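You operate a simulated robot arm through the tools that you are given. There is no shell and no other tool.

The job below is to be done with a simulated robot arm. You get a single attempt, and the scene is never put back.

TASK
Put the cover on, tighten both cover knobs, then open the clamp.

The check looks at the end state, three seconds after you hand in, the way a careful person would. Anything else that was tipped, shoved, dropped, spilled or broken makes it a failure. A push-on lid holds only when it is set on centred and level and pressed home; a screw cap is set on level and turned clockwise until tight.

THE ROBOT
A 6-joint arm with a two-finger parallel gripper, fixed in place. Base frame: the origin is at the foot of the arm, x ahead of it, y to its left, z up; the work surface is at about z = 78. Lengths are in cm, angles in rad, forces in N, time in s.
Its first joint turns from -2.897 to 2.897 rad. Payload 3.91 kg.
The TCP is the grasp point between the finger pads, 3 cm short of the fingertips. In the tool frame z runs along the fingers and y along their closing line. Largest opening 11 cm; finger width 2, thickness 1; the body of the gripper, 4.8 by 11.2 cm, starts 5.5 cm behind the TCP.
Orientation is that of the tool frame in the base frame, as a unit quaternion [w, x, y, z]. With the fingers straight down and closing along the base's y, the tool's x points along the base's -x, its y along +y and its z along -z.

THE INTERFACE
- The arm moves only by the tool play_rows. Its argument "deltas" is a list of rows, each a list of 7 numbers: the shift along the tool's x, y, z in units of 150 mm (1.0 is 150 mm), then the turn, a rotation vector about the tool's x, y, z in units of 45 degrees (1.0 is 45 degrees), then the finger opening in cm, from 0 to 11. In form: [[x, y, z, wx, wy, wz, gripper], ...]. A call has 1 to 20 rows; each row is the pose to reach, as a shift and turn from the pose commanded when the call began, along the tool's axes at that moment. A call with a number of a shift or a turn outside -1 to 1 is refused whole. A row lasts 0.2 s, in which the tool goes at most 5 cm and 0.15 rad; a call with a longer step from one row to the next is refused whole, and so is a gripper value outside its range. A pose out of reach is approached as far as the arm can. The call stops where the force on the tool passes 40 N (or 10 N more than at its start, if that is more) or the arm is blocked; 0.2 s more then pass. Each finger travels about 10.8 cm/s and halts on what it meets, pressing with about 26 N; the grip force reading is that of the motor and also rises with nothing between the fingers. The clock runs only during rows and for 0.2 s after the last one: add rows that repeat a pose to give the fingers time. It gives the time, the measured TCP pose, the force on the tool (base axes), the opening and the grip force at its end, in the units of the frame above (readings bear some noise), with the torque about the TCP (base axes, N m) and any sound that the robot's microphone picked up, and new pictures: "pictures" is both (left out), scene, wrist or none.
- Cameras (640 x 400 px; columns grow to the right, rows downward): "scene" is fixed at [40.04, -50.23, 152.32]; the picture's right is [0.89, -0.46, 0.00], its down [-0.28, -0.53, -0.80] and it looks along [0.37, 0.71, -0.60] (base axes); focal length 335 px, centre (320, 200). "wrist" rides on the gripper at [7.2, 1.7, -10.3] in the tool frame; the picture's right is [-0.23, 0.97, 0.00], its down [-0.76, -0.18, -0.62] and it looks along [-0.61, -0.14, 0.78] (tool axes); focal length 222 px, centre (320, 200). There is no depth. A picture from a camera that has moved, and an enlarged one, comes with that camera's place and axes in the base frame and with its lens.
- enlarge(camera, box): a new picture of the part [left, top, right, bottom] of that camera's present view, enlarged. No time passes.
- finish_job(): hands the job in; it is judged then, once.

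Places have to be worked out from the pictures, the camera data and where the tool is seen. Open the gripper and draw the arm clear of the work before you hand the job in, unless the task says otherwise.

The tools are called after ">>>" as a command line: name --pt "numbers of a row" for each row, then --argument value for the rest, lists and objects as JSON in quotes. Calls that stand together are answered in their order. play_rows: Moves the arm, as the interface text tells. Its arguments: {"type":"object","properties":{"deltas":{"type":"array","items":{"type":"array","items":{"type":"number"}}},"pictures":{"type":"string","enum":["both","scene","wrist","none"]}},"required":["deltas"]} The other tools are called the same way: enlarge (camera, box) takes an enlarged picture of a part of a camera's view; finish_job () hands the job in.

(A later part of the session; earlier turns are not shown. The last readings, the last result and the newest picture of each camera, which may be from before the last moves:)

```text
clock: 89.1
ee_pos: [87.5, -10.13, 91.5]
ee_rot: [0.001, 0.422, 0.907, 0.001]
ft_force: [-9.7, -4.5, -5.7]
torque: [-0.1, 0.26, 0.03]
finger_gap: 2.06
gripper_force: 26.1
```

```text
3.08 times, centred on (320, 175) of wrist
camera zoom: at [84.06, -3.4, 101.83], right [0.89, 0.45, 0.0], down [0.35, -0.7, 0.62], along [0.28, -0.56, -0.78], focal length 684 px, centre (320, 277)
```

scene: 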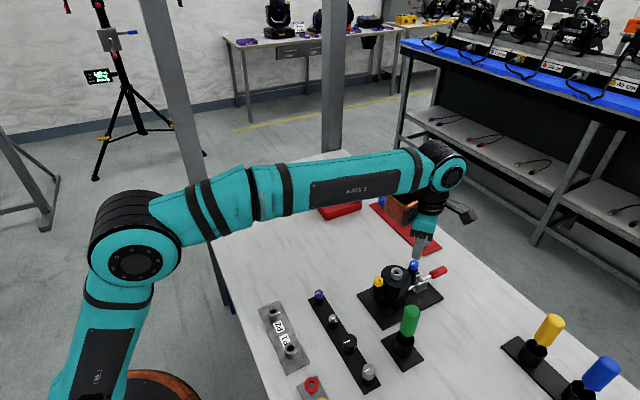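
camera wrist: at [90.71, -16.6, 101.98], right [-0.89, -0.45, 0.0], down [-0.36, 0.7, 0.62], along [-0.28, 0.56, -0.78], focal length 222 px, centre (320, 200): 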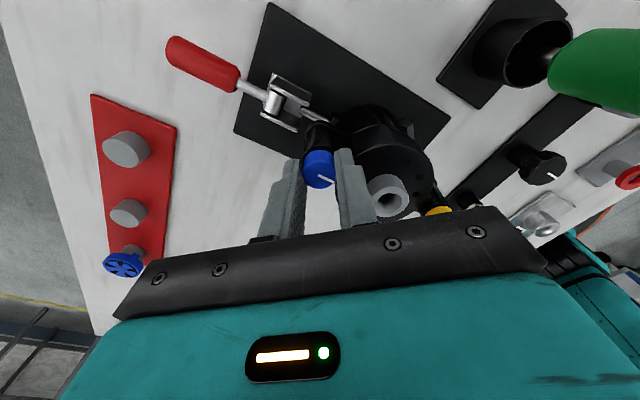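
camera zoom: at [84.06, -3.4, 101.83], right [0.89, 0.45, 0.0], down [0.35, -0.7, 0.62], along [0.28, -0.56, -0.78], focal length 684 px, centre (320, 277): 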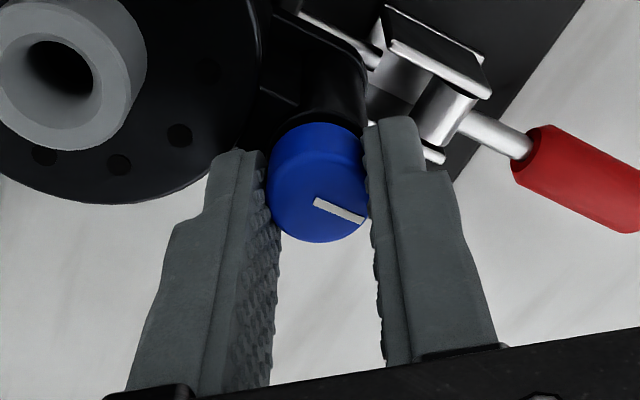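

Total ≈270°. I correct the small side load and follow the thread down while turning another 45°.

>>> play_rows --pt "0.0015 -0.005 0.003 0 0 0.15 1.0" --pt "0.0018 -0.0063 0.0035 0 0 0.3 1.0" --pt "0.0018 -0.0063 0.004 0 0 0.45 1.0" --pt "0.0018 -0.0063 0.0045 0 0 0.6 1.0" --pt "0.0018 -0.0063 0.005 0 0 0.75 1.0" --pt "0.0018 -0.0063 0.0053 0 0 0.9 1.0" --pt "0.0018 -0.0063 0.0055 0 0 1.0 1.0" --pictures "none"

>>> enlarge --camera "wrist" --box '[260, 110, 380, 240]'

```text
clock: 90.7
ee_pos: [87.41, -10.03, 91.48]
ee_rot: [0.0, 0.737, 0.676, 0.001]
ft_force: [-2.3, -6.0, -1.9]
torque: [-0.32, 0.07, 0.02]
finger_gap: 2.0
gripper_force: 25.9
```

```text
3.08 times, centred on (320, 175) of wrist
camera zoom: at [89.68, -2.98, 101.78], right [0.95, -0.31, 0.0], down [-0.24, -0.74, 0.62], along [-0.19, -0.59, -0.78], focal length 684 px, centre (320, 277)
```

zoom: 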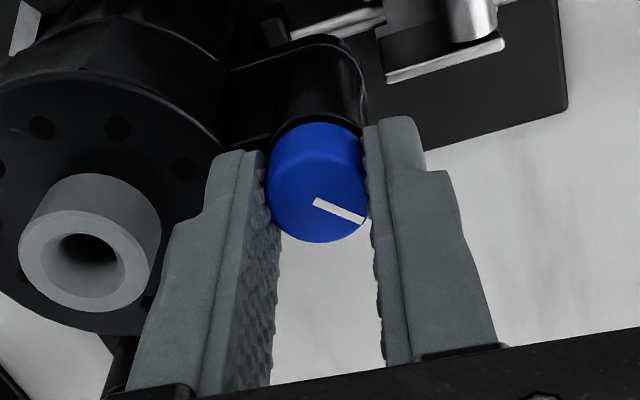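

Total ≈315°. One more 45° should bring it to its stop.

>>> play_rows --pt "-0.003 -0.001 0.001 0 0 0.15 1.0" --pt "-0.004 -0.001 0.0015 0 0 0.3 1.0" --pt "-0.004 -0.001 0.002 0 0 0.45 1.0" --pt "-0.004 -0.001 0.0025 0 0 0.6 1.0" --pt "-0.004 -0.001 0.003 0 0 0.75 1.0" --pt "-0.004 -0.001 0.0033 0 0 0.9 1.0" --pt "-0.004 -0.001 0.0035 0 0 1.0 1.0" --pictures "none"

>>> enlarge --camera "wrist" --box '[260, 110, 380, 240]'

```text
clock: 92.3
ee_pos: [87.37, -10.08, 91.44]
ee_rot: [0.0, 0.939, 0.343, 0.001]
ft_force: [-1.7, 1.9, 0.2]
torque: [0.15, 0.11, 0.15]
finger_gap: 2.03
gripper_force: 26.2
```

```text
3.08 times, centred on (320, 175) of wrist
camera zoom: at [93.96, -6.7, 101.76], right [0.45, -0.89, 0.0], down [-0.7, -0.35, 0.62], along [-0.55, -0.28, -0.78], focal length 684 px, centre (320, 277)
```

zoom: 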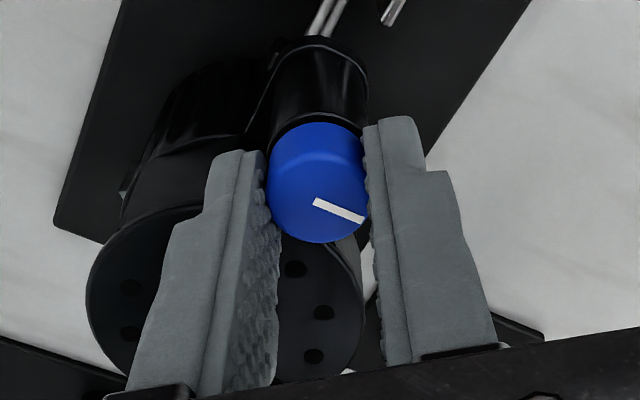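

Torque is rising (0.15 N·m): the stop is being reached. I twist ~27° more (staying below the wrist limit) to bring it fully tight.

>>> play_rows --pt "0 0 0.0003 0 0 0.12 0.5" --pt "0 0 0.0006 0 0 0.24 0.5" --pt "0 0 0.0006 0 0 0.36 0.5" --pt "0 0 0.0006 0 0 0.48 0.5" --pt "0 0 0.0006 0 0 0.6 0.5" --pictures "none"

>>> enlarge --camera "wrist" --box '[260, 110, 380, 240]'

```text
clock: 93.5
ee_pos: [87.35, -10.08, 91.47]
ee_rot: [0.0, 0.993, 0.114, 0.001]
ft_force: [-1.7, 2.5, 3.6]
torque: [0.11, 0.1, 0.25]
finger_gap: 2.06
gripper_force: 26.0
```

```text
3.08 times, centred on (320, 175) of wrist
camera zoom: at [94.77, -10.06, 101.76], right [0.0, -1.0, 0.0], down [-0.78, 0.0, 0.62], along [-0.62, 0.0, -0.78], focal length 684 px, centre (320, 277)
```

zoom: 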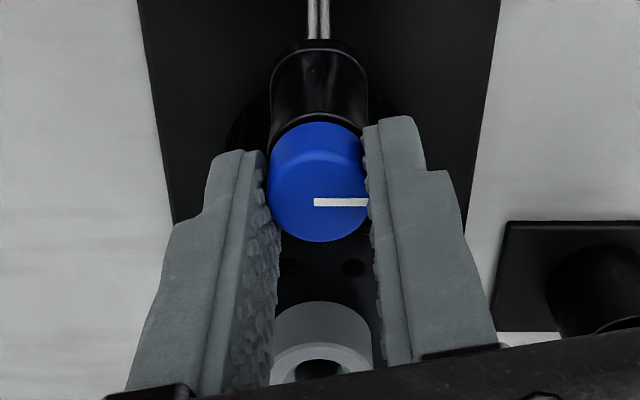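

Blue is tight as well (0.25 N·m with the pads slipping). I release, rise, and turn the wrist back to look at the clamp.

>>> play_rows --pt "0 0 0 0 0 0 2.0" --pt "0 0 0 0 0 0 3.0" --pt "0 0 0 0 0 0 4.5" --pt "0 0 0 0 0 0 4.5" --pt "0 0 -0.05 0 0 0 4.5" --pt "0 0 -0.15 0 0 0 4.5" --pt "0 0 -0.3 0 0 0 4.5" --pt "0 0 -0.5 0 0 0 4.5" --pt "0 0 -0.5 0 0 0 4.5" --pictures "none"

>>> play_rows --pt "0 0 0 0 0 -0.166 4.5" --pt "0 0 0 0 0 -0.333 4.5" --pt "0 0 0 0 0 -0.5 4.5" --pt "0 0 0 0 0 -0.667 4.5" --pt "0 0 0 0 0 -0.833 4.5" --pt "0 0 0 0 0 -1.0 4.5" --pictures "none"

>>> play_rows --pt "0 0 0 0 0 -0.166 4.5" --pt "0 0 0 0 0 -0.333 4.5" --pt "0 0 0 0 0 -0.5 4.5" --pt "0 0 0 0 0 -0.71 4.5" --pt "0 0 0 0 0 -0.71 4.5"

>>> enlarge --camera "scene" --box '[354, 242, 454, 317]'

>>> enlarge --camera "wrist" --box '[220, 40, 460, 220]'

```text
clock: 95.5
ee_pos: [87.3, -10.09, 98.91]
ee_rot: [0.0, 0.994, 0.114, 0.001]
ft_force: [-0.1, 0.1, 0.3]
torque: [-0.02, -0.03, 0.0]
finger_gap: 4.5
gripper_force: 0.0
```

```text
clock: 96.9
ee_pos: [87.38, -10.03, 98.84]
ee_rot: [0.0, 0.874, 0.486, 0.001]
ft_force: [0.4, -0.2, -0.8]
torque: [-0.02, 0.0, -0.04]
finger_gap: 4.5
gripper_force: 0.0
```

```text
refused: row 4 steps farther than a row can; nothing moved
```

```text
5.33 times, centred on (404, 280) of scene
camera zoom: at [40.04, -50.23, 152.32], right [0.89, -0.46, 0.0], down [-0.28, -0.53, -0.8], along [0.37, 0.71, -0.6], focal length 1785 px, centre (-128, -224)
```

zoom: 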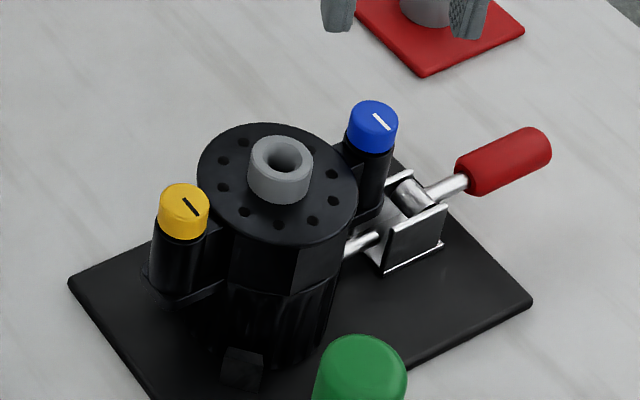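

```text
2.22 times, centred on (340, 130) of wrist
camera zoom: at [92.57, -4.84, 109.22], right [0.71, -0.71, 0.0], down [-0.55, -0.55, 0.62], along [-0.44, -0.44, -0.78], focal length 494 px, centre (276, 356)
```

zoom: 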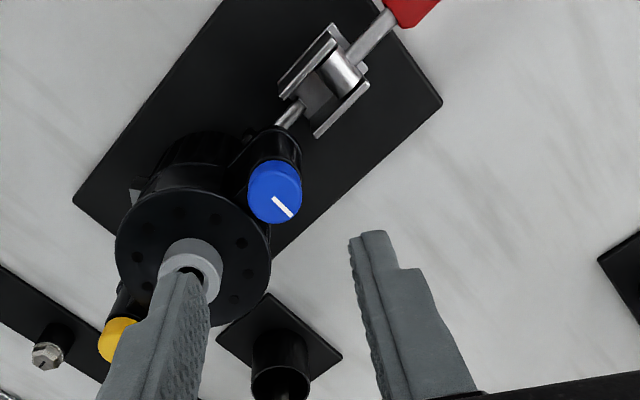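

Both knobs sit equally low now. I turn to +90° and shift to view the clamp from the +y side.

>>> play_rows --pt "0.17 0.016 0 0 0 -0.15 4.5" --pt "0.34 0.032 0 0 0 -0.3 4.5" --pt "0.51 0.048 0 0 0 -0.45 4.5" --pt "0.68 0.064 0 0 0 -0.6 4.5" --pt "0.833 0.078 0 0 0 -0.71 4.5" --pt "0.833 0.078 0 0 0 -0.71 4.5"

>>> enlarge --camera "wrist" --box '[200, 60, 440, 220]'

```text
clock: 98.3
ee_pos: [94.94, -0.23, 99.0]
ee_rot: [0.0, 0.706, 0.708, 0.0]
ft_force: [-0.6, 0.0, 0.1]
torque: [-0.01, -0.01, -0.01]
finger_gap: 4.5
gripper_force: 0.0
camera wrist: at [96.6, 7.12, 109.25], right [0.97, -0.23, 0.0], down [-0.18, -0.76, 0.62], along [-0.14, -0.61, -0.78], focal length 222 px, centre (320, 200)
```

scene: 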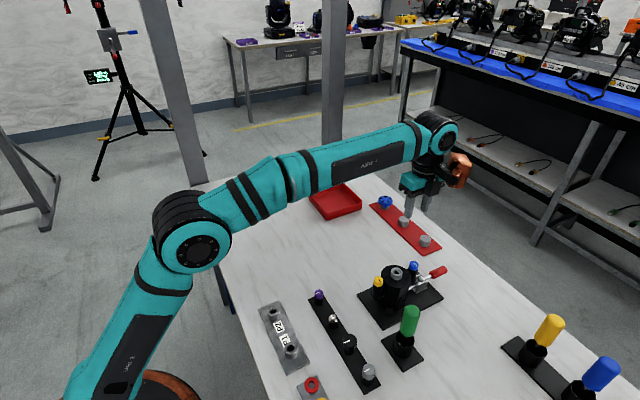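
wrist: 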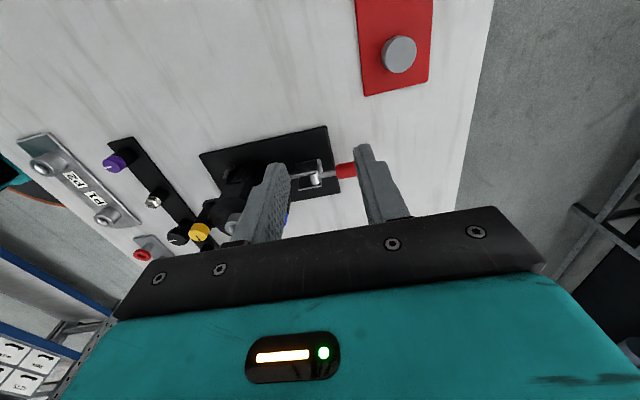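

```text
2.50 times, centred on (320, 140) of wrist
camera zoom: at [96.6, 7.12, 109.25], right [0.97, -0.23, 0.0], down [-0.18, -0.76, 0.62], along [-0.14, -0.61, -0.78], focal length 555 px, centre (320, 350)
```

zoom: 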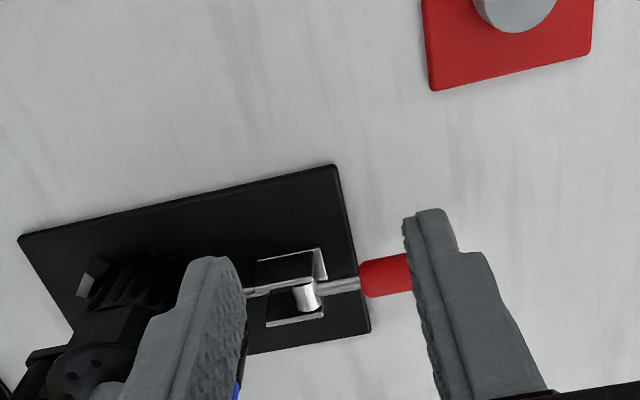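

The fingers hide the handle; I open them wide for a clear view.

>>> play_rows --pt "0.1 0 0 0 0 0 8" --pt "0.2 0 0 0 0 0 11" --pt "0.2 0 0 0 0 0 11" --pictures "none"

>>> enlarge --camera "wrist" --box '[220, 80, 440, 240]'

>>> enlarge --camera "scene" --box '[405, 258, 455, 300]'

```text
clock: 99.1
ee_pos: [94.75, 2.86, 98.82]
ee_rot: [0.0, 0.706, 0.708, 0.001]
ft_force: [0.5, -0.3, -0.2]
torque: [-0.03, -0.01, 0.01]
finger_gap: 10.97
gripper_force: 0.1
```

```text
2.50 times, centred on (330, 160) of wrist
camera zoom: at [96.55, 10.11, 109.24], right [0.97, -0.23, 0.0], down [-0.18, -0.76, 0.62], along [-0.14, -0.61, -0.78], focal length 555 px, centre (295, 300)
```

zoom: 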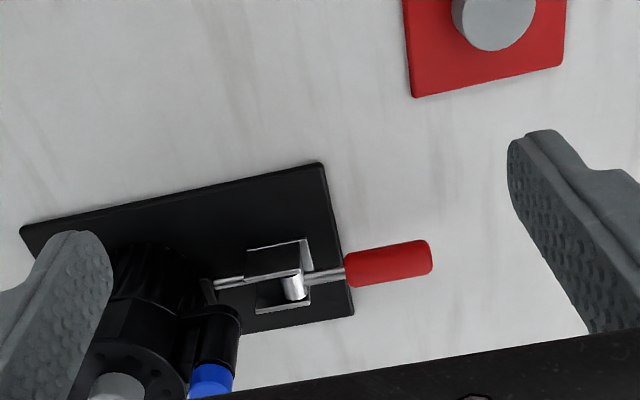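

```text
9.52 times, centred on (430, 279) of scene
camera zoom: at [40.04, -50.23, 152.32], right [0.89, -0.46, 0.0], down [-0.28, -0.53, -0.8], along [0.37, 0.71, -0.6], focal length 3188 px, centre (-728, -552)
```

zoom: 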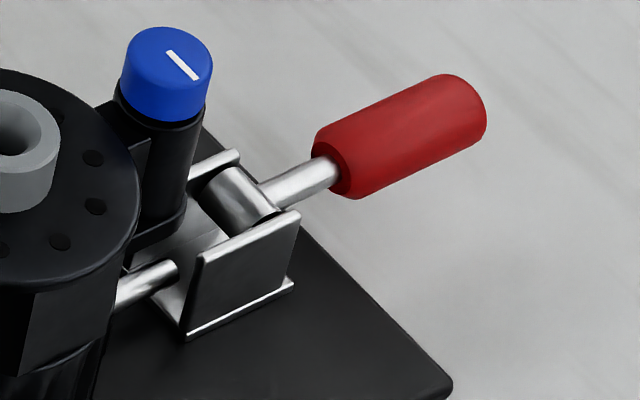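

The clamp handle axis is at z≈81.2, y≈-10.1, the red grip spanning x≈95.2–100.3, with the hinge at about (91.8, 81.9). I turn back to 0° and go above the handle at x≈96.5.

>>> play_rows --pt "-0.07 0.01 0.02 0 0 -0.166 9" --pt "-0.14 0.02 0.04 0 0 -0.333 7" --pt "-0.21 0.03 0.06 0 0 -0.5 5" --pt "-0.29 0.035 0.08 0 0 -0.667 5" --pt "-0.36 0.045 0.1 0 0 -0.833 5" --pt "-0.433 0.053 0.1 0 0 -1.0 5" --pictures "none"

>>> play_rows --pt "-0.057 -0.045 0.02 0 0 -0.166 5" --pt "-0.114 -0.09 0.04 0 0 -0.333 5" --pt "-0.171 -0.135 0.06 0 0 -0.5 5" --pt "-0.228 -0.18 0.08 0 0 -0.667 5" --pt "-0.285 -0.225 0.1 0 0 -0.833 5" --pt "-0.342 -0.271 0.1 0 0 -1.0 5" --pt "-0.342 -0.271 0.1 0 0 -1.0 5"

>>> enlarge --camera "wrist" --box '[220, 60, 420, 240]'

>>> enlarge --camera "scene" --box '[374, 222, 464, 302]'

```text
clock: 100.5
ee_pos: [95.8, -3.68, 97.34]
ee_rot: [-0.001, 0.382, 0.924, 0.001]
ft_force: [-1.2, -1.1, -0.4]
torque: [-0.01, 0.01, -0.04]
finger_gap: 5.01
gripper_force: 0.1
```

```text
clock: 102.1
ee_pos: [96.54, -10.18, 95.87]
ee_rot: [0.0, 0.0, 1.0, -0.001]
ft_force: [0.2, 0.0, 0.2]
torque: [0.03, 0.01, 0.0]
finger_gap: 4.99
gripper_force: 0.0
camera wrist: at [89.27, -8.44, 106.23], right [0.22, 0.97, 0.0], down [0.76, -0.18, 0.62], along [0.61, -0.14, -0.78], focal length 222 px, centre (320, 200)
```

scene: 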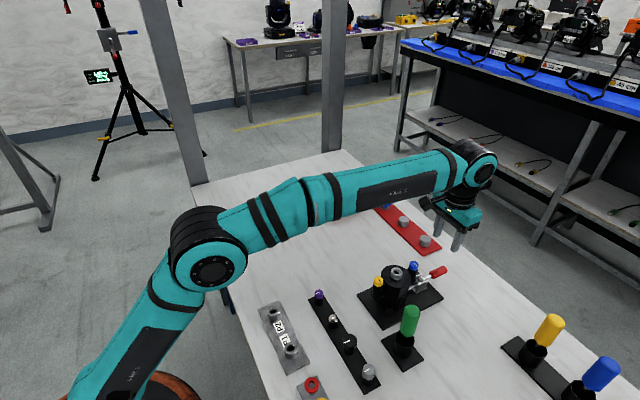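
wrist: 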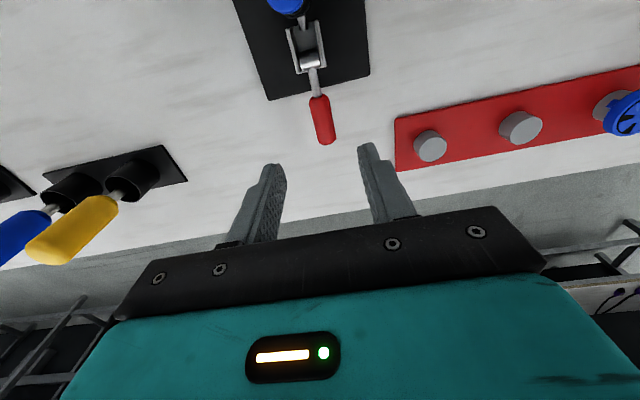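

```text
2.22 times, centred on (320, 150) of wrist
camera zoom: at [89.27, -8.44, 106.23], right [0.22, 0.97, 0.0], down [0.76, -0.18, 0.62], along [0.61, -0.14, -0.78], focal length 494 px, centre (320, 311)
```

zoom: 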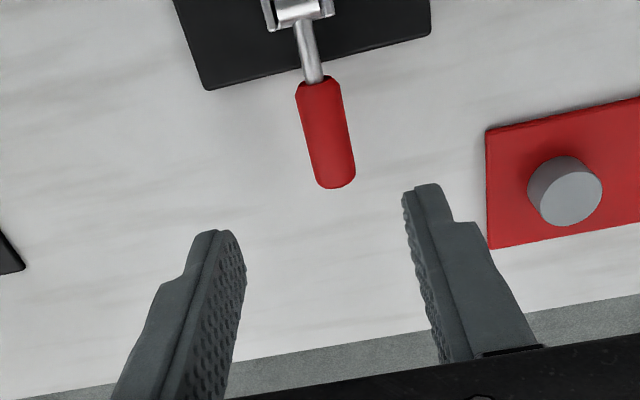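

```text
5.00 times, centred on (419, 262) of scene
camera zoom: at [40.04, -50.23, 152.32], right [0.89, -0.46, 0.0], down [-0.28, -0.53, -0.8], along [0.37, 0.71, -0.6], focal length 1674 px, centre (-175, -110)
```

zoom: 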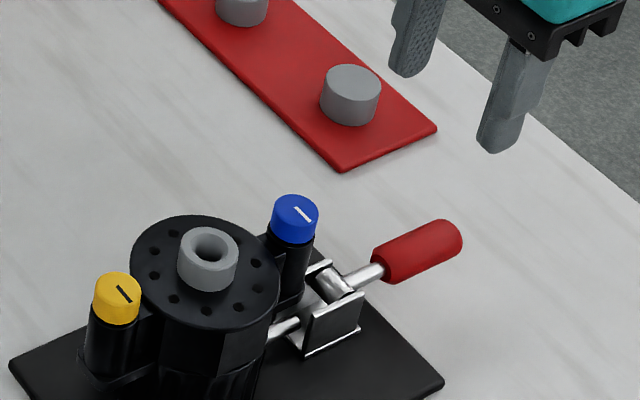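

The handle's red grip projects to x≈95.5–99.8, y≈-9.95. I descend over it in stages with the fingers astride.

>>> play_rows --pt "-0.0067 0.01 0.15 0 0 0 5" --pt "-0.0067 0.01 0.3 0 0 0 5" --pt "-0.0067 0.01 0.45 0 0 0 5" --pt "-0.0067 0.01 0.58 0 0 0 5" --pt "-0.0067 0.01 0.58 0 0 0 5"

>>> enlarge --camera "wrist" --box '[220, 60, 420, 240]'

>>> enlarge --camera "scene" --box '[374, 222, 464, 302]'

```text
clock: 103.3
ee_pos: [96.65, -10.07, 87.3]
ee_rot: [0.001, -0.001, 1.0, 0.0]
ft_force: [-0.7, 0.4, 1.0]
torque: [0.03, 0.0, -0.03]
finger_gap: 5.01
gripper_force: 0.0
camera wrist: at [89.39, -8.24, 97.56], right [0.23, 0.97, 0.0], down [0.76, -0.18, 0.62], along [0.61, -0.14, -0.78], focal length 222 px, centre (320, 200)
```

scene: 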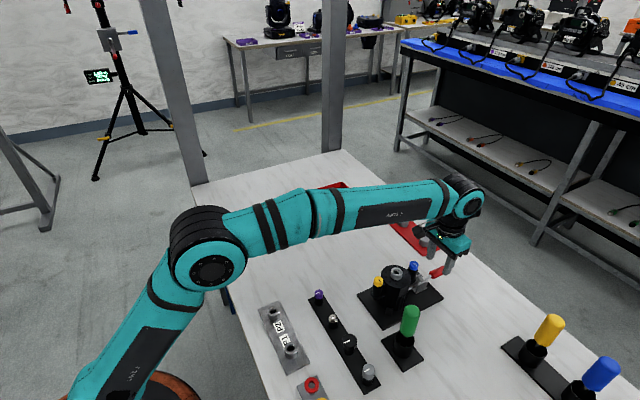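
wrist: 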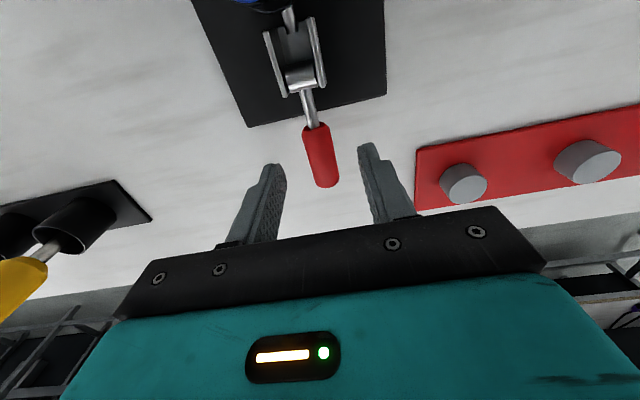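

```text
2.22 times, centred on (320, 150) of wrist
camera zoom: at [89.39, -8.24, 97.56], right [0.23, 0.97, 0.0], down [0.76, -0.18, 0.62], along [0.61, -0.14, -0.78], focal length 494 px, centre (320, 311)
```

zoom: 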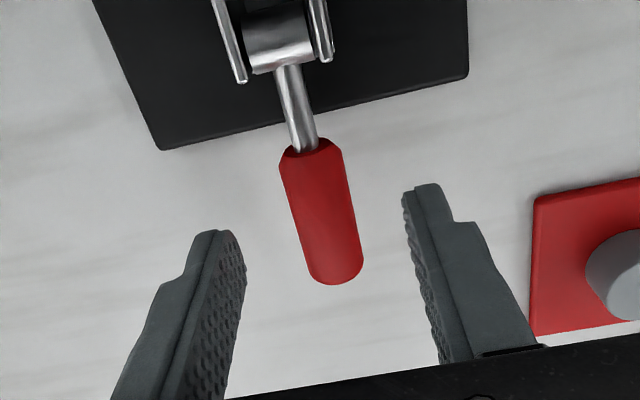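

```text
5.00 times, centred on (419, 262) of scene
camera zoom: at [40.04, -50.23, 152.32], right [0.89, -0.46, 0.0], down [-0.28, -0.53, -0.8], along [0.37, 0.71, -0.6], focal length 1674 px, centre (-175, -110)
```

zoom: 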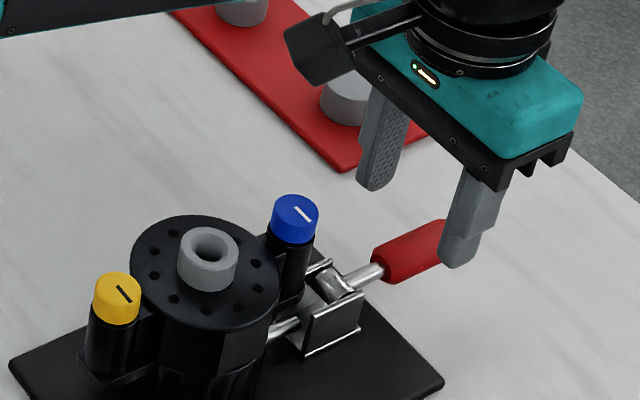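

The handle lies between the fingers. I go down the last 4.3 cm and close on it.

>>> play_rows --pt "0 0 0.1 0 0 0 5" --pt "0 0 0.2 0 0 0 5" --pt "0 0 0.26 0 0 0 5" --pt "0 0 0.287 0 0 0 5" --pt "0 0 0.287 0 0 0 4.2" --pt "0 0 0.287 0 0 0 3.5" --pt "0 0 0.287 0 0 0 2.8" --pt "0 0 0.287 0 0 0 2.3" --pt "0 0 0.287 0 0 0 1.8" --pt "0 0 0.287 0 0 0 1.2" --pt "0 0 0.287 0 0 0 0.8" --pt "0 0 0.287 0 0 0 0.8"

>>> enlarge --camera "wrist" --box '[220, 60, 420, 240]'

>>> enlarge --camera "scene" --box '[374, 222, 464, 302]'

```text
clock: 105.9
ee_pos: [96.67, -10.01, 82.89]
ee_rot: [0.001, 0.001, 1.0, 0.0]
ft_force: [1.6, -7.3, 0.4]
torque: [-0.11, -0.03, 0.07]
finger_gap: 2.1
gripper_force: 44.8
camera wrist: at [89.39, -8.32, 93.17], right [0.23, 0.97, 0.0], down [0.76, -0.18, 0.62], along [0.61, -0.14, -0.78], focal length 222 px, centre (320, 200)
```

scene: 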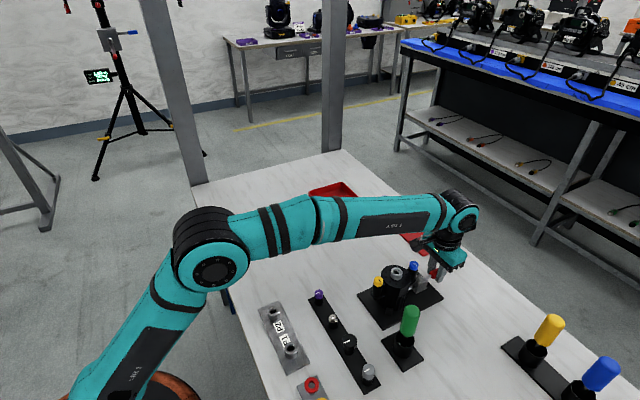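
wrist: 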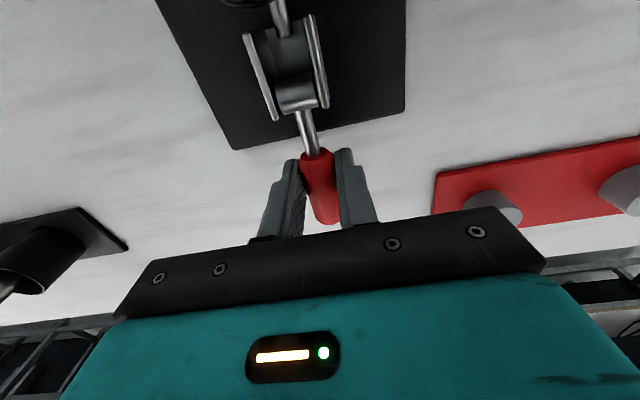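

```text
2.22 times, centred on (320, 150) of wrist
camera zoom: at [89.39, -8.32, 93.17], right [0.23, 0.97, 0.0], down [0.76, -0.18, 0.62], along [0.61, -0.14, -0.78], focal length 494 px, centre (320, 311)
```

zoom: 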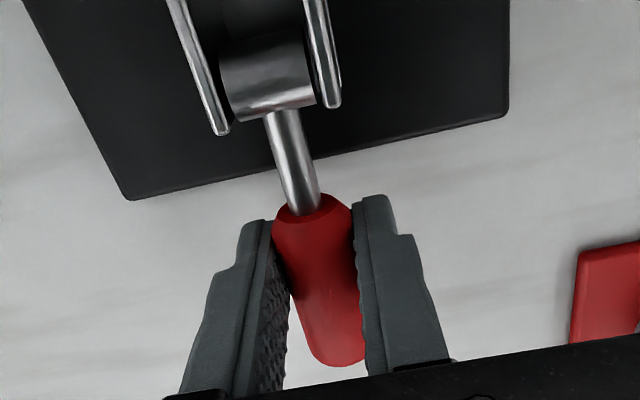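

```text
5.00 times, centred on (419, 262) of scene
camera zoom: at [40.04, -50.23, 152.32], right [0.89, -0.46, 0.0], down [-0.28, -0.53, -0.8], along [0.37, 0.71, -0.6], focal length 1674 px, centre (-175, -110)
```

zoom: 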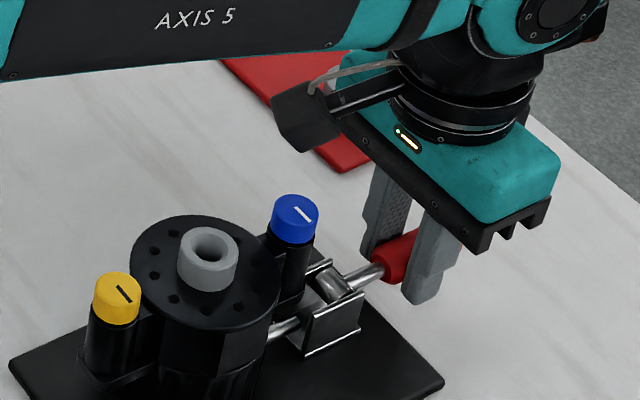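

The handle is gripped (2.1 cm). I start swinging it up on an arc about the hinge, first ~30°, and check the forces.

>>> play_rows --pt "0 -0.003 -0.028 0 0 0 0.8" --pt "0 -0.003 -0.057 0 0 0 0.8" --pt "0.004 -0.003 -0.085 0 0 0 0.8" --pt "0.0099 -0.003 -0.113 0 0 0 0.8" --pt "0.019 -0.003 -0.14 0 0 0 0.8" --pt "0.0293 -0.003 -0.1665 0 0 0 0.8"

>>> enlarge --camera "wrist" --box '[220, 60, 420, 240]'

>>> enlarge --camera "scene" --box '[374, 222, 464, 302]'

```text
clock: 107.3
ee_pos: [96.35, -10.01, 85.25]
ee_rot: [0.0, -0.001, 1.0, 0.001]
ft_force: [12.9, -4.4, -25.0]
torque: [-0.1, -1.55, 0.09]
finger_gap: 2.07
gripper_force: 45.4
camera wrist: at [89.07, -8.33, 95.54], right [0.23, 0.97, 0.0], down [0.76, -0.18, 0.62], along [0.61, -0.14, -0.78], focal length 222 px, centre (320, 200)
```

scene: 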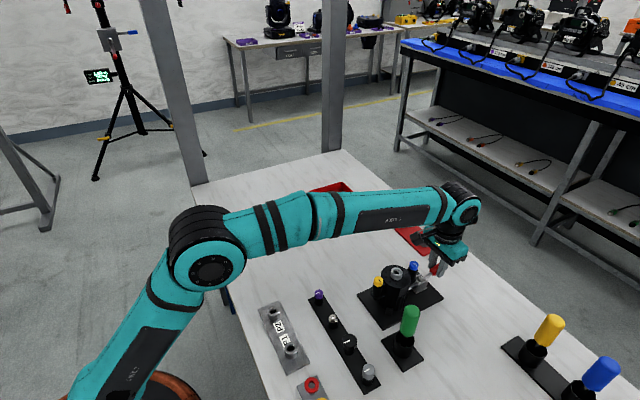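
wrist: 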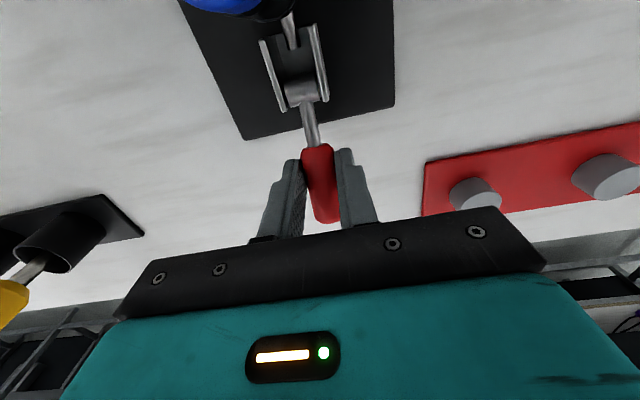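

```text
2.22 times, centred on (320, 150) of wrist
camera zoom: at [89.07, -8.33, 95.54], right [0.23, 0.97, 0.0], down [0.76, -0.18, 0.62], along [0.61, -0.14, -0.78], focal length 494 px, centre (320, 311)
```

zoom: 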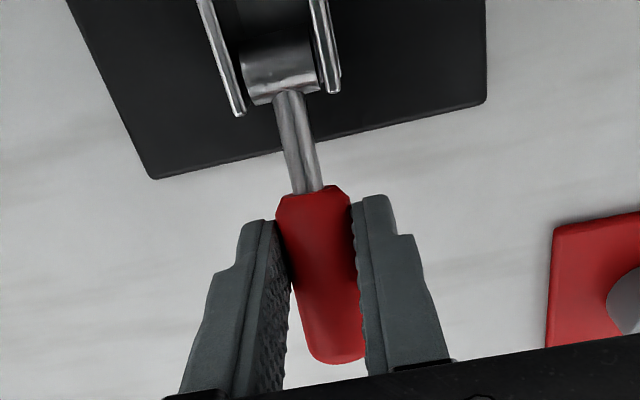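

```text
5.00 times, centred on (419, 262) of scene
camera zoom: at [40.04, -50.23, 152.32], right [0.89, -0.46, 0.0], down [-0.28, -0.53, -0.8], along [0.37, 0.71, -0.6], focal length 1674 px, centre (-175, -110)
```

zoom: 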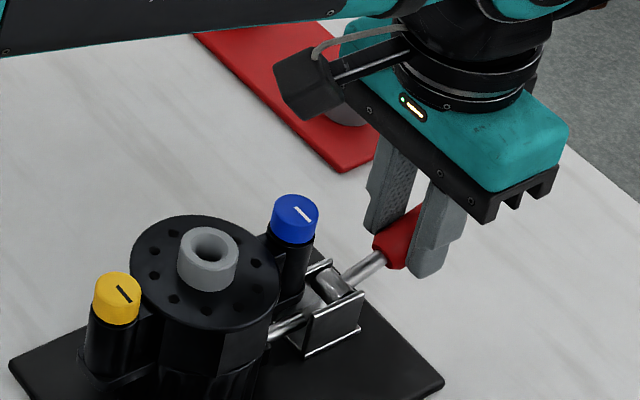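

The handle is rising; the load is mostly torsion of the pads slipping on the handle (~28 N) and the fixture has not moved. I continue the arc to about 55°.

>>> play_rows --pt "0.013 0 -0.026 0 0 0 0.8" --pt "0.0285 0 -0.0493 0 0 0 0.8" --pt "0.046 0 -0.072 0 0 0 0.8" --pt "0.0651 0 -0.0929 0 0 0 0.8" --pt "0.086 0 -0.112 0 0 0 0.8" --pt "0.1087 0 -0.1295 0 0 0 0.8"

>>> enlarge --camera "wrist" --box '[220, 60, 420, 240]'

>>> enlarge --camera "scene" --box '[374, 222, 464, 302]'

```text
clock: 108.7
ee_pos: [94.69, -10.03, 87.29]
ee_rot: [0.001, -0.001, 1.0, 0.001]
ft_force: [26.1, -5.6, 4.9]
torque: [-0.17, -1.4, -0.02]
finger_gap: 2.07
gripper_force: 45.1
camera wrist: at [87.32, -8.32, 97.66], right [0.23, 0.97, 0.0], down [0.76, -0.18, 0.63], along [0.61, -0.14, -0.78], focal length 222 px, centre (320, 200)
```

scene: 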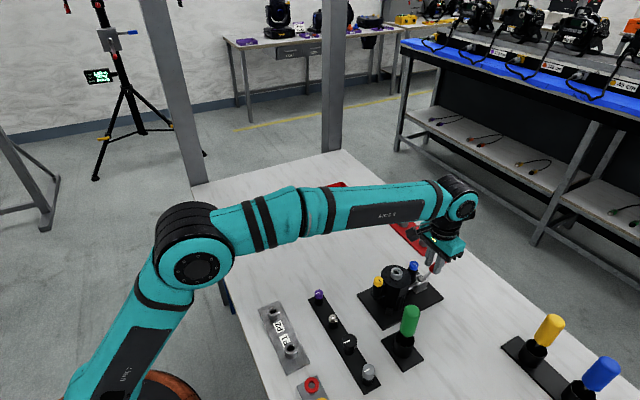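
wrist: 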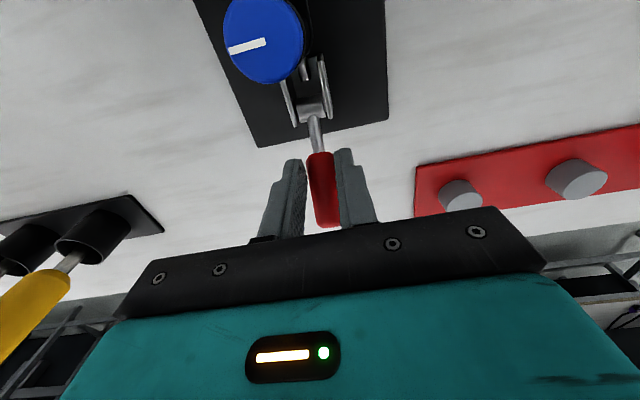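

```text
2.22 times, centred on (320, 150) of wrist
camera zoom: at [87.32, -8.32, 97.66], right [0.23, 0.97, 0.0], down [0.76, -0.18, 0.63], along [0.61, -0.14, -0.78], focal length 494 px, centre (320, 311)
```

zoom: 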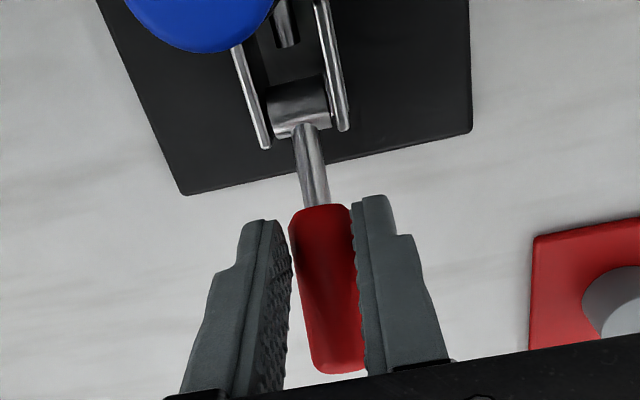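

```text
5.00 times, centred on (419, 262) of scene
camera zoom: at [40.04, -50.23, 152.32], right [0.89, -0.46, 0.0], down [-0.28, -0.53, -0.8], along [0.37, 0.71, -0.6], focal length 1674 px, centre (-175, -110)
```

zoom: 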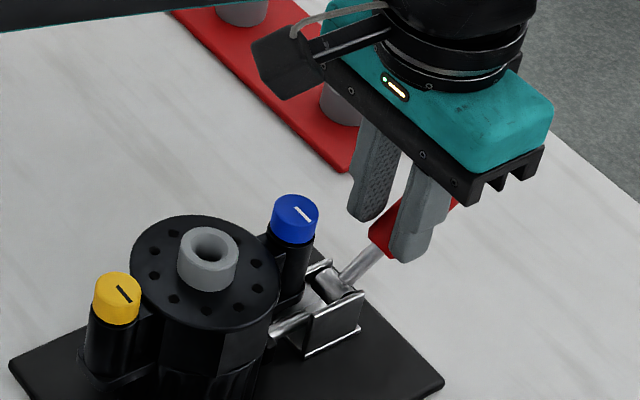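

The handle is at about 52° with the fixture unmoved. I continue the arc toward 85° with a slightly larger radius.

>>> play_rows --pt "0.023 0 -0.024 0 0 0 0.8" --pt "0.045 0 -0.0375 0 0 0 0.8" --pt "0.072 0 -0.048 0 0 0 0.8" --pt "0.1 0 -0.0576 0 0 0 0.8" --pt "0.129 0 -0.063 0 0 0 0.8" --pt "0.158 0 -0.0677 0 0 0 0.8"

>>> enlarge --camera "wrist" --box '[220, 60, 420, 240]'

>>> enlarge --camera "scene" --box '[374, 222, 464, 302]'

```text
clock: 110.1
ee_pos: [92.13, -9.99, 88.35]
ee_rot: [0.001, -0.001, 1.0, -0.001]
ft_force: [0.5, 0.9, -0.1]
torque: [-0.06, -0.02, -0.02]
finger_gap: 0.8
gripper_force: 0.0
camera wrist: at [84.89, -8.31, 98.67], right [0.23, 0.97, 0.0], down [0.76, -0.18, 0.62], along [0.61, -0.14, -0.78], focal length 222 px, centre (320, 200)
```

scene: 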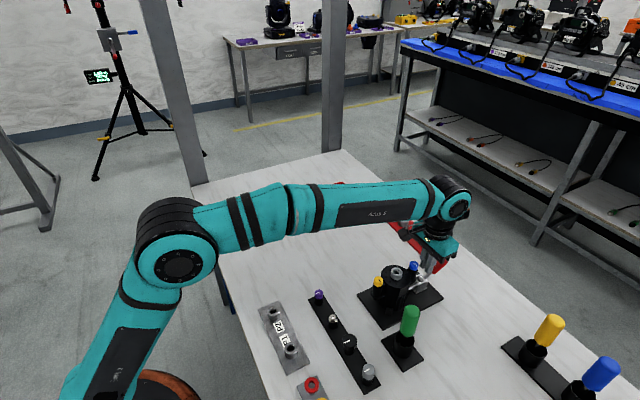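
wrist: 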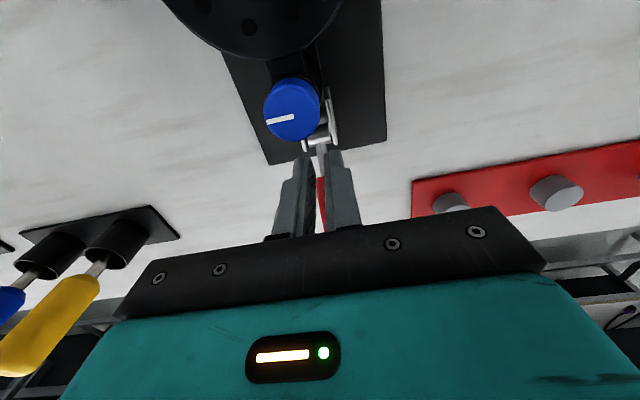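

```text
2.22 times, centred on (320, 150) of wrist
camera zoom: at [84.89, -8.31, 98.67], right [0.23, 0.97, 0.0], down [0.76, -0.18, 0.62], along [0.61, -0.14, -0.78], focal length 494 px, centre (320, 311)
```

zoom: 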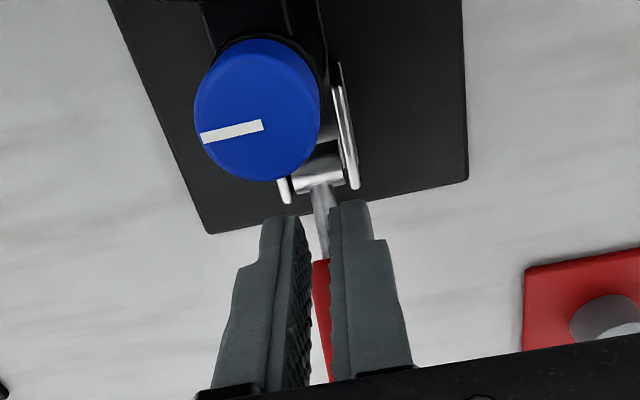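

```text
5.00 times, centred on (419, 262) of scene
camera zoom: at [40.04, -50.23, 152.32], right [0.89, -0.46, 0.0], down [-0.28, -0.53, -0.8], along [0.37, 0.71, -0.6], focal length 1674 px, centre (-175, -110)
```

zoom: 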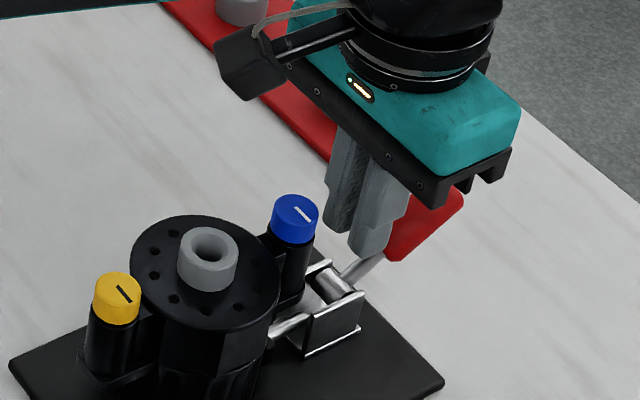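

The fingers slipped off the handle, which has stayed up at roughly 50°. I rise clear and look at the clamp's state.

>>> play_rows --pt "0 0 -0.1 0 0 0 0.8" --pt "0 0 -0.3 0 0 0 0.8" --pt "0 0 -0.5 0 0 0 0.8" --pt "0 0 -0.7 0 0 0 0.8" --pt "0.2 0 -0.7 0 0 0 0.8" --pt "0.4 0 -0.7 0 0 0 0.8" --pt "0.4 0 -0.7 0 0 0 0.8"

>>> enlarge --camera "wrist" --box '[220, 60, 420, 240]'

>>> enlarge --camera "scene" --box '[374, 232, 464, 302]'

>>> enlarge --camera "scene" --box '[405, 252, 455, 300]'

```text
clock: 111.7
ee_pos: [86.15, -10.03, 98.74]
ee_rot: [0.001, 0.0, 1.0, -0.001]
ft_force: [0.8, -1.0, -1.1]
torque: [0.02, -0.03, -0.01]
finger_gap: 0.76
gripper_force: 0.0
camera wrist: at [78.89, -8.34, 109.15], right [0.23, 0.97, 0.0], down [0.76, -0.18, 0.62], along [0.61, -0.14, -0.78], focal length 222 px, centre (320, 200)
```

scene: 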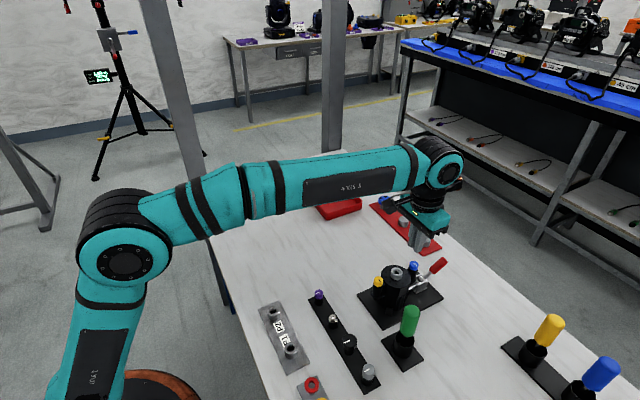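
wrist: 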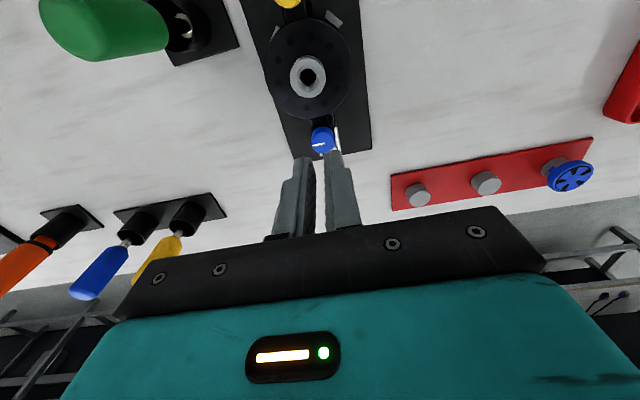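

```text
2.22 times, centred on (320, 150) of wrist
camera zoom: at [78.89, -8.34, 109.15], right [0.23, 0.97, 0.0], down [0.76, -0.18, 0.62], along [0.61, -0.14, -0.78], focal length 494 px, centre (320, 311)
```

zoom: 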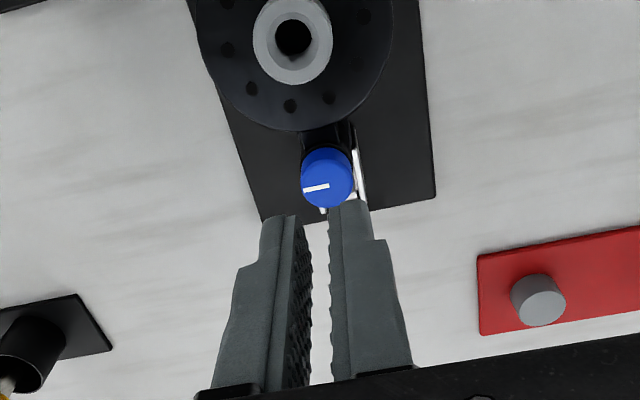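

```text
5.71 times, centred on (419, 267) of scene
camera zoom: at [40.04, -50.23, 152.32], right [0.89, -0.46, 0.0], down [-0.28, -0.53, -0.8], along [0.37, 0.71, -0.6], focal length 1912 px, centre (-246, -183)
```

zoom: 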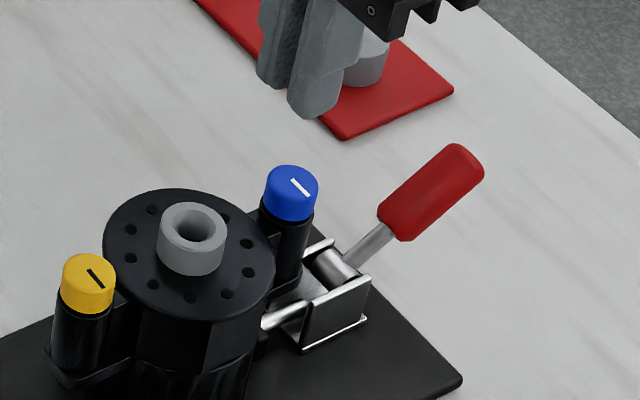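

```text
8.33 times, centred on (430, 276) of scene
camera zoom: at [40.04, -50.23, 152.32], right [0.89, -0.46, 0.0], down [-0.28, -0.53, -0.8], along [0.37, 0.71, -0.6], focal length 2789 px, centre (-597, -433)
```

zoom: 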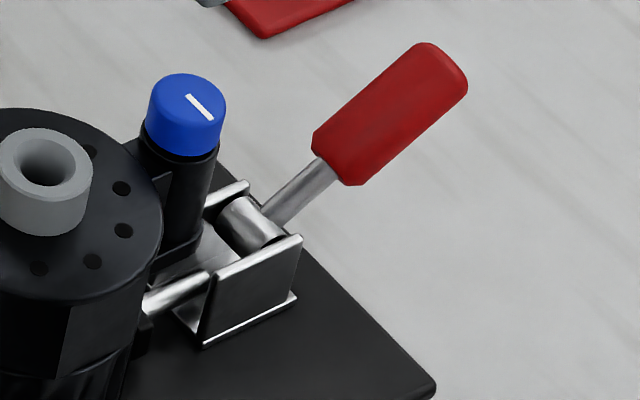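

The handle now rests at about 30° with the tool clear; the pads' torsion made the fingers slide off. I will re-grip it at 30° and this time tilt the tool along with the handle. First I go back above it with the fingers open.

>>> play_rows --pt "-0.2 0.005 0 0 0 0 3" --pt "-0.45 0.005 0 0 0 0 5" --pt "-0.65 0.005 0 0 0 0 5" --pt "-0.71 0.005 0.1 0 0 0 5" --pt "-0.71 0.005 0.3 0 0 0 5" --pt "-0.71 0.005 0.45 0 0 0 5" --pt "-0.71 0.005 0.55 0 0 0 5" --pt "-0.71 0.005 0.55 0 0 0 5"

>>> enlarge --camera "wrist" --box '[220, 60, 420, 240]'

>>> enlarge --camera "scene" --box '[390, 232, 460, 302]'

```text
clock: 113.5
ee_pos: [96.89, -9.98, 90.6]
ee_rot: [0.001, -0.001, 1.0, 0.0]
ft_force: [0.3, -0.1, -0.5]
torque: [0.02, -0.03, -0.01]
finger_gap: 4.99
gripper_force: 0.0
camera wrist: at [89.58, -8.27, 100.95], right [0.23, 0.97, 0.0], down [0.76, -0.18, 0.62], along [0.61, -0.14, -0.78], focal length 222 px, centre (320, 200)
```

scene: 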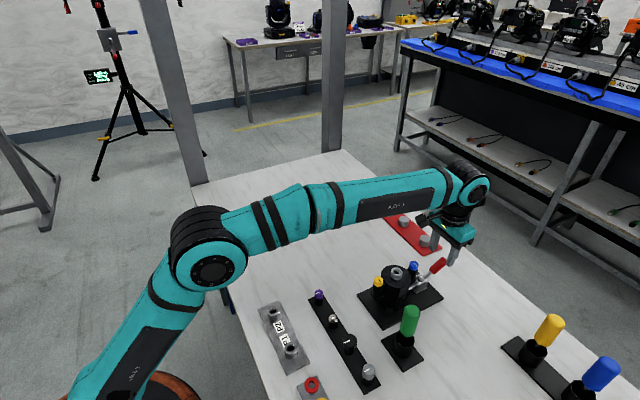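
wrist: 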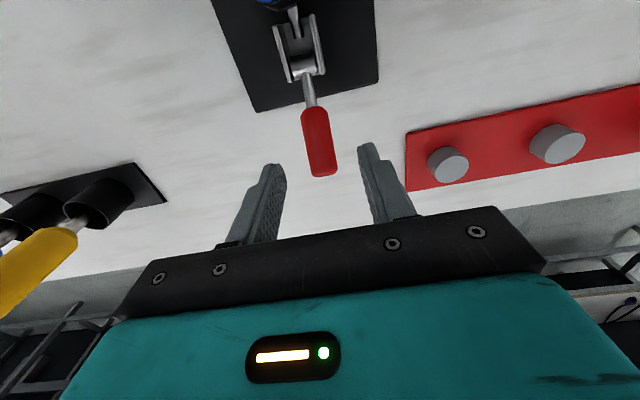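

```text
2.22 times, centred on (320, 150) of wrist
camera zoom: at [89.58, -8.27, 100.95], right [0.23, 0.97, 0.0], down [0.76, -0.18, 0.62], along [0.61, -0.14, -0.78], focal length 494 px, centre (320, 311)
```

zoom: 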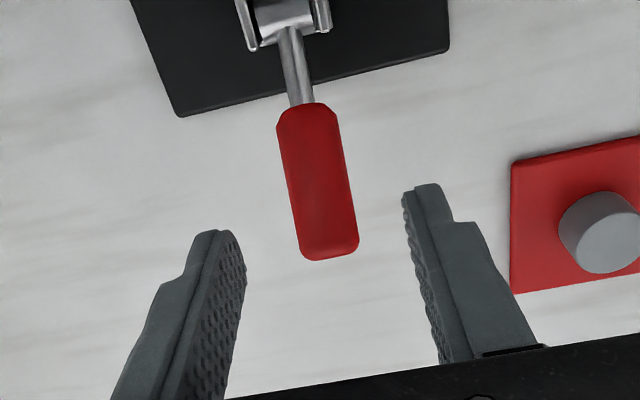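

```text
5.71 times, centred on (425, 267) of scene
camera zoom: at [40.04, -50.23, 152.32], right [0.89, -0.46, 0.0], down [-0.28, -0.53, -0.8], along [0.37, 0.71, -0.6], focal length 1912 px, centre (-280, -183)
```

zoom: 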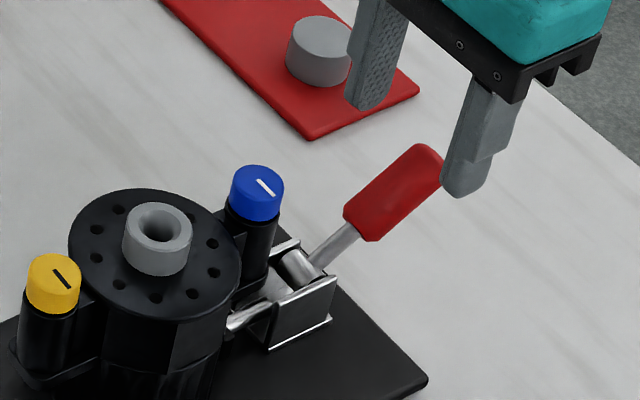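

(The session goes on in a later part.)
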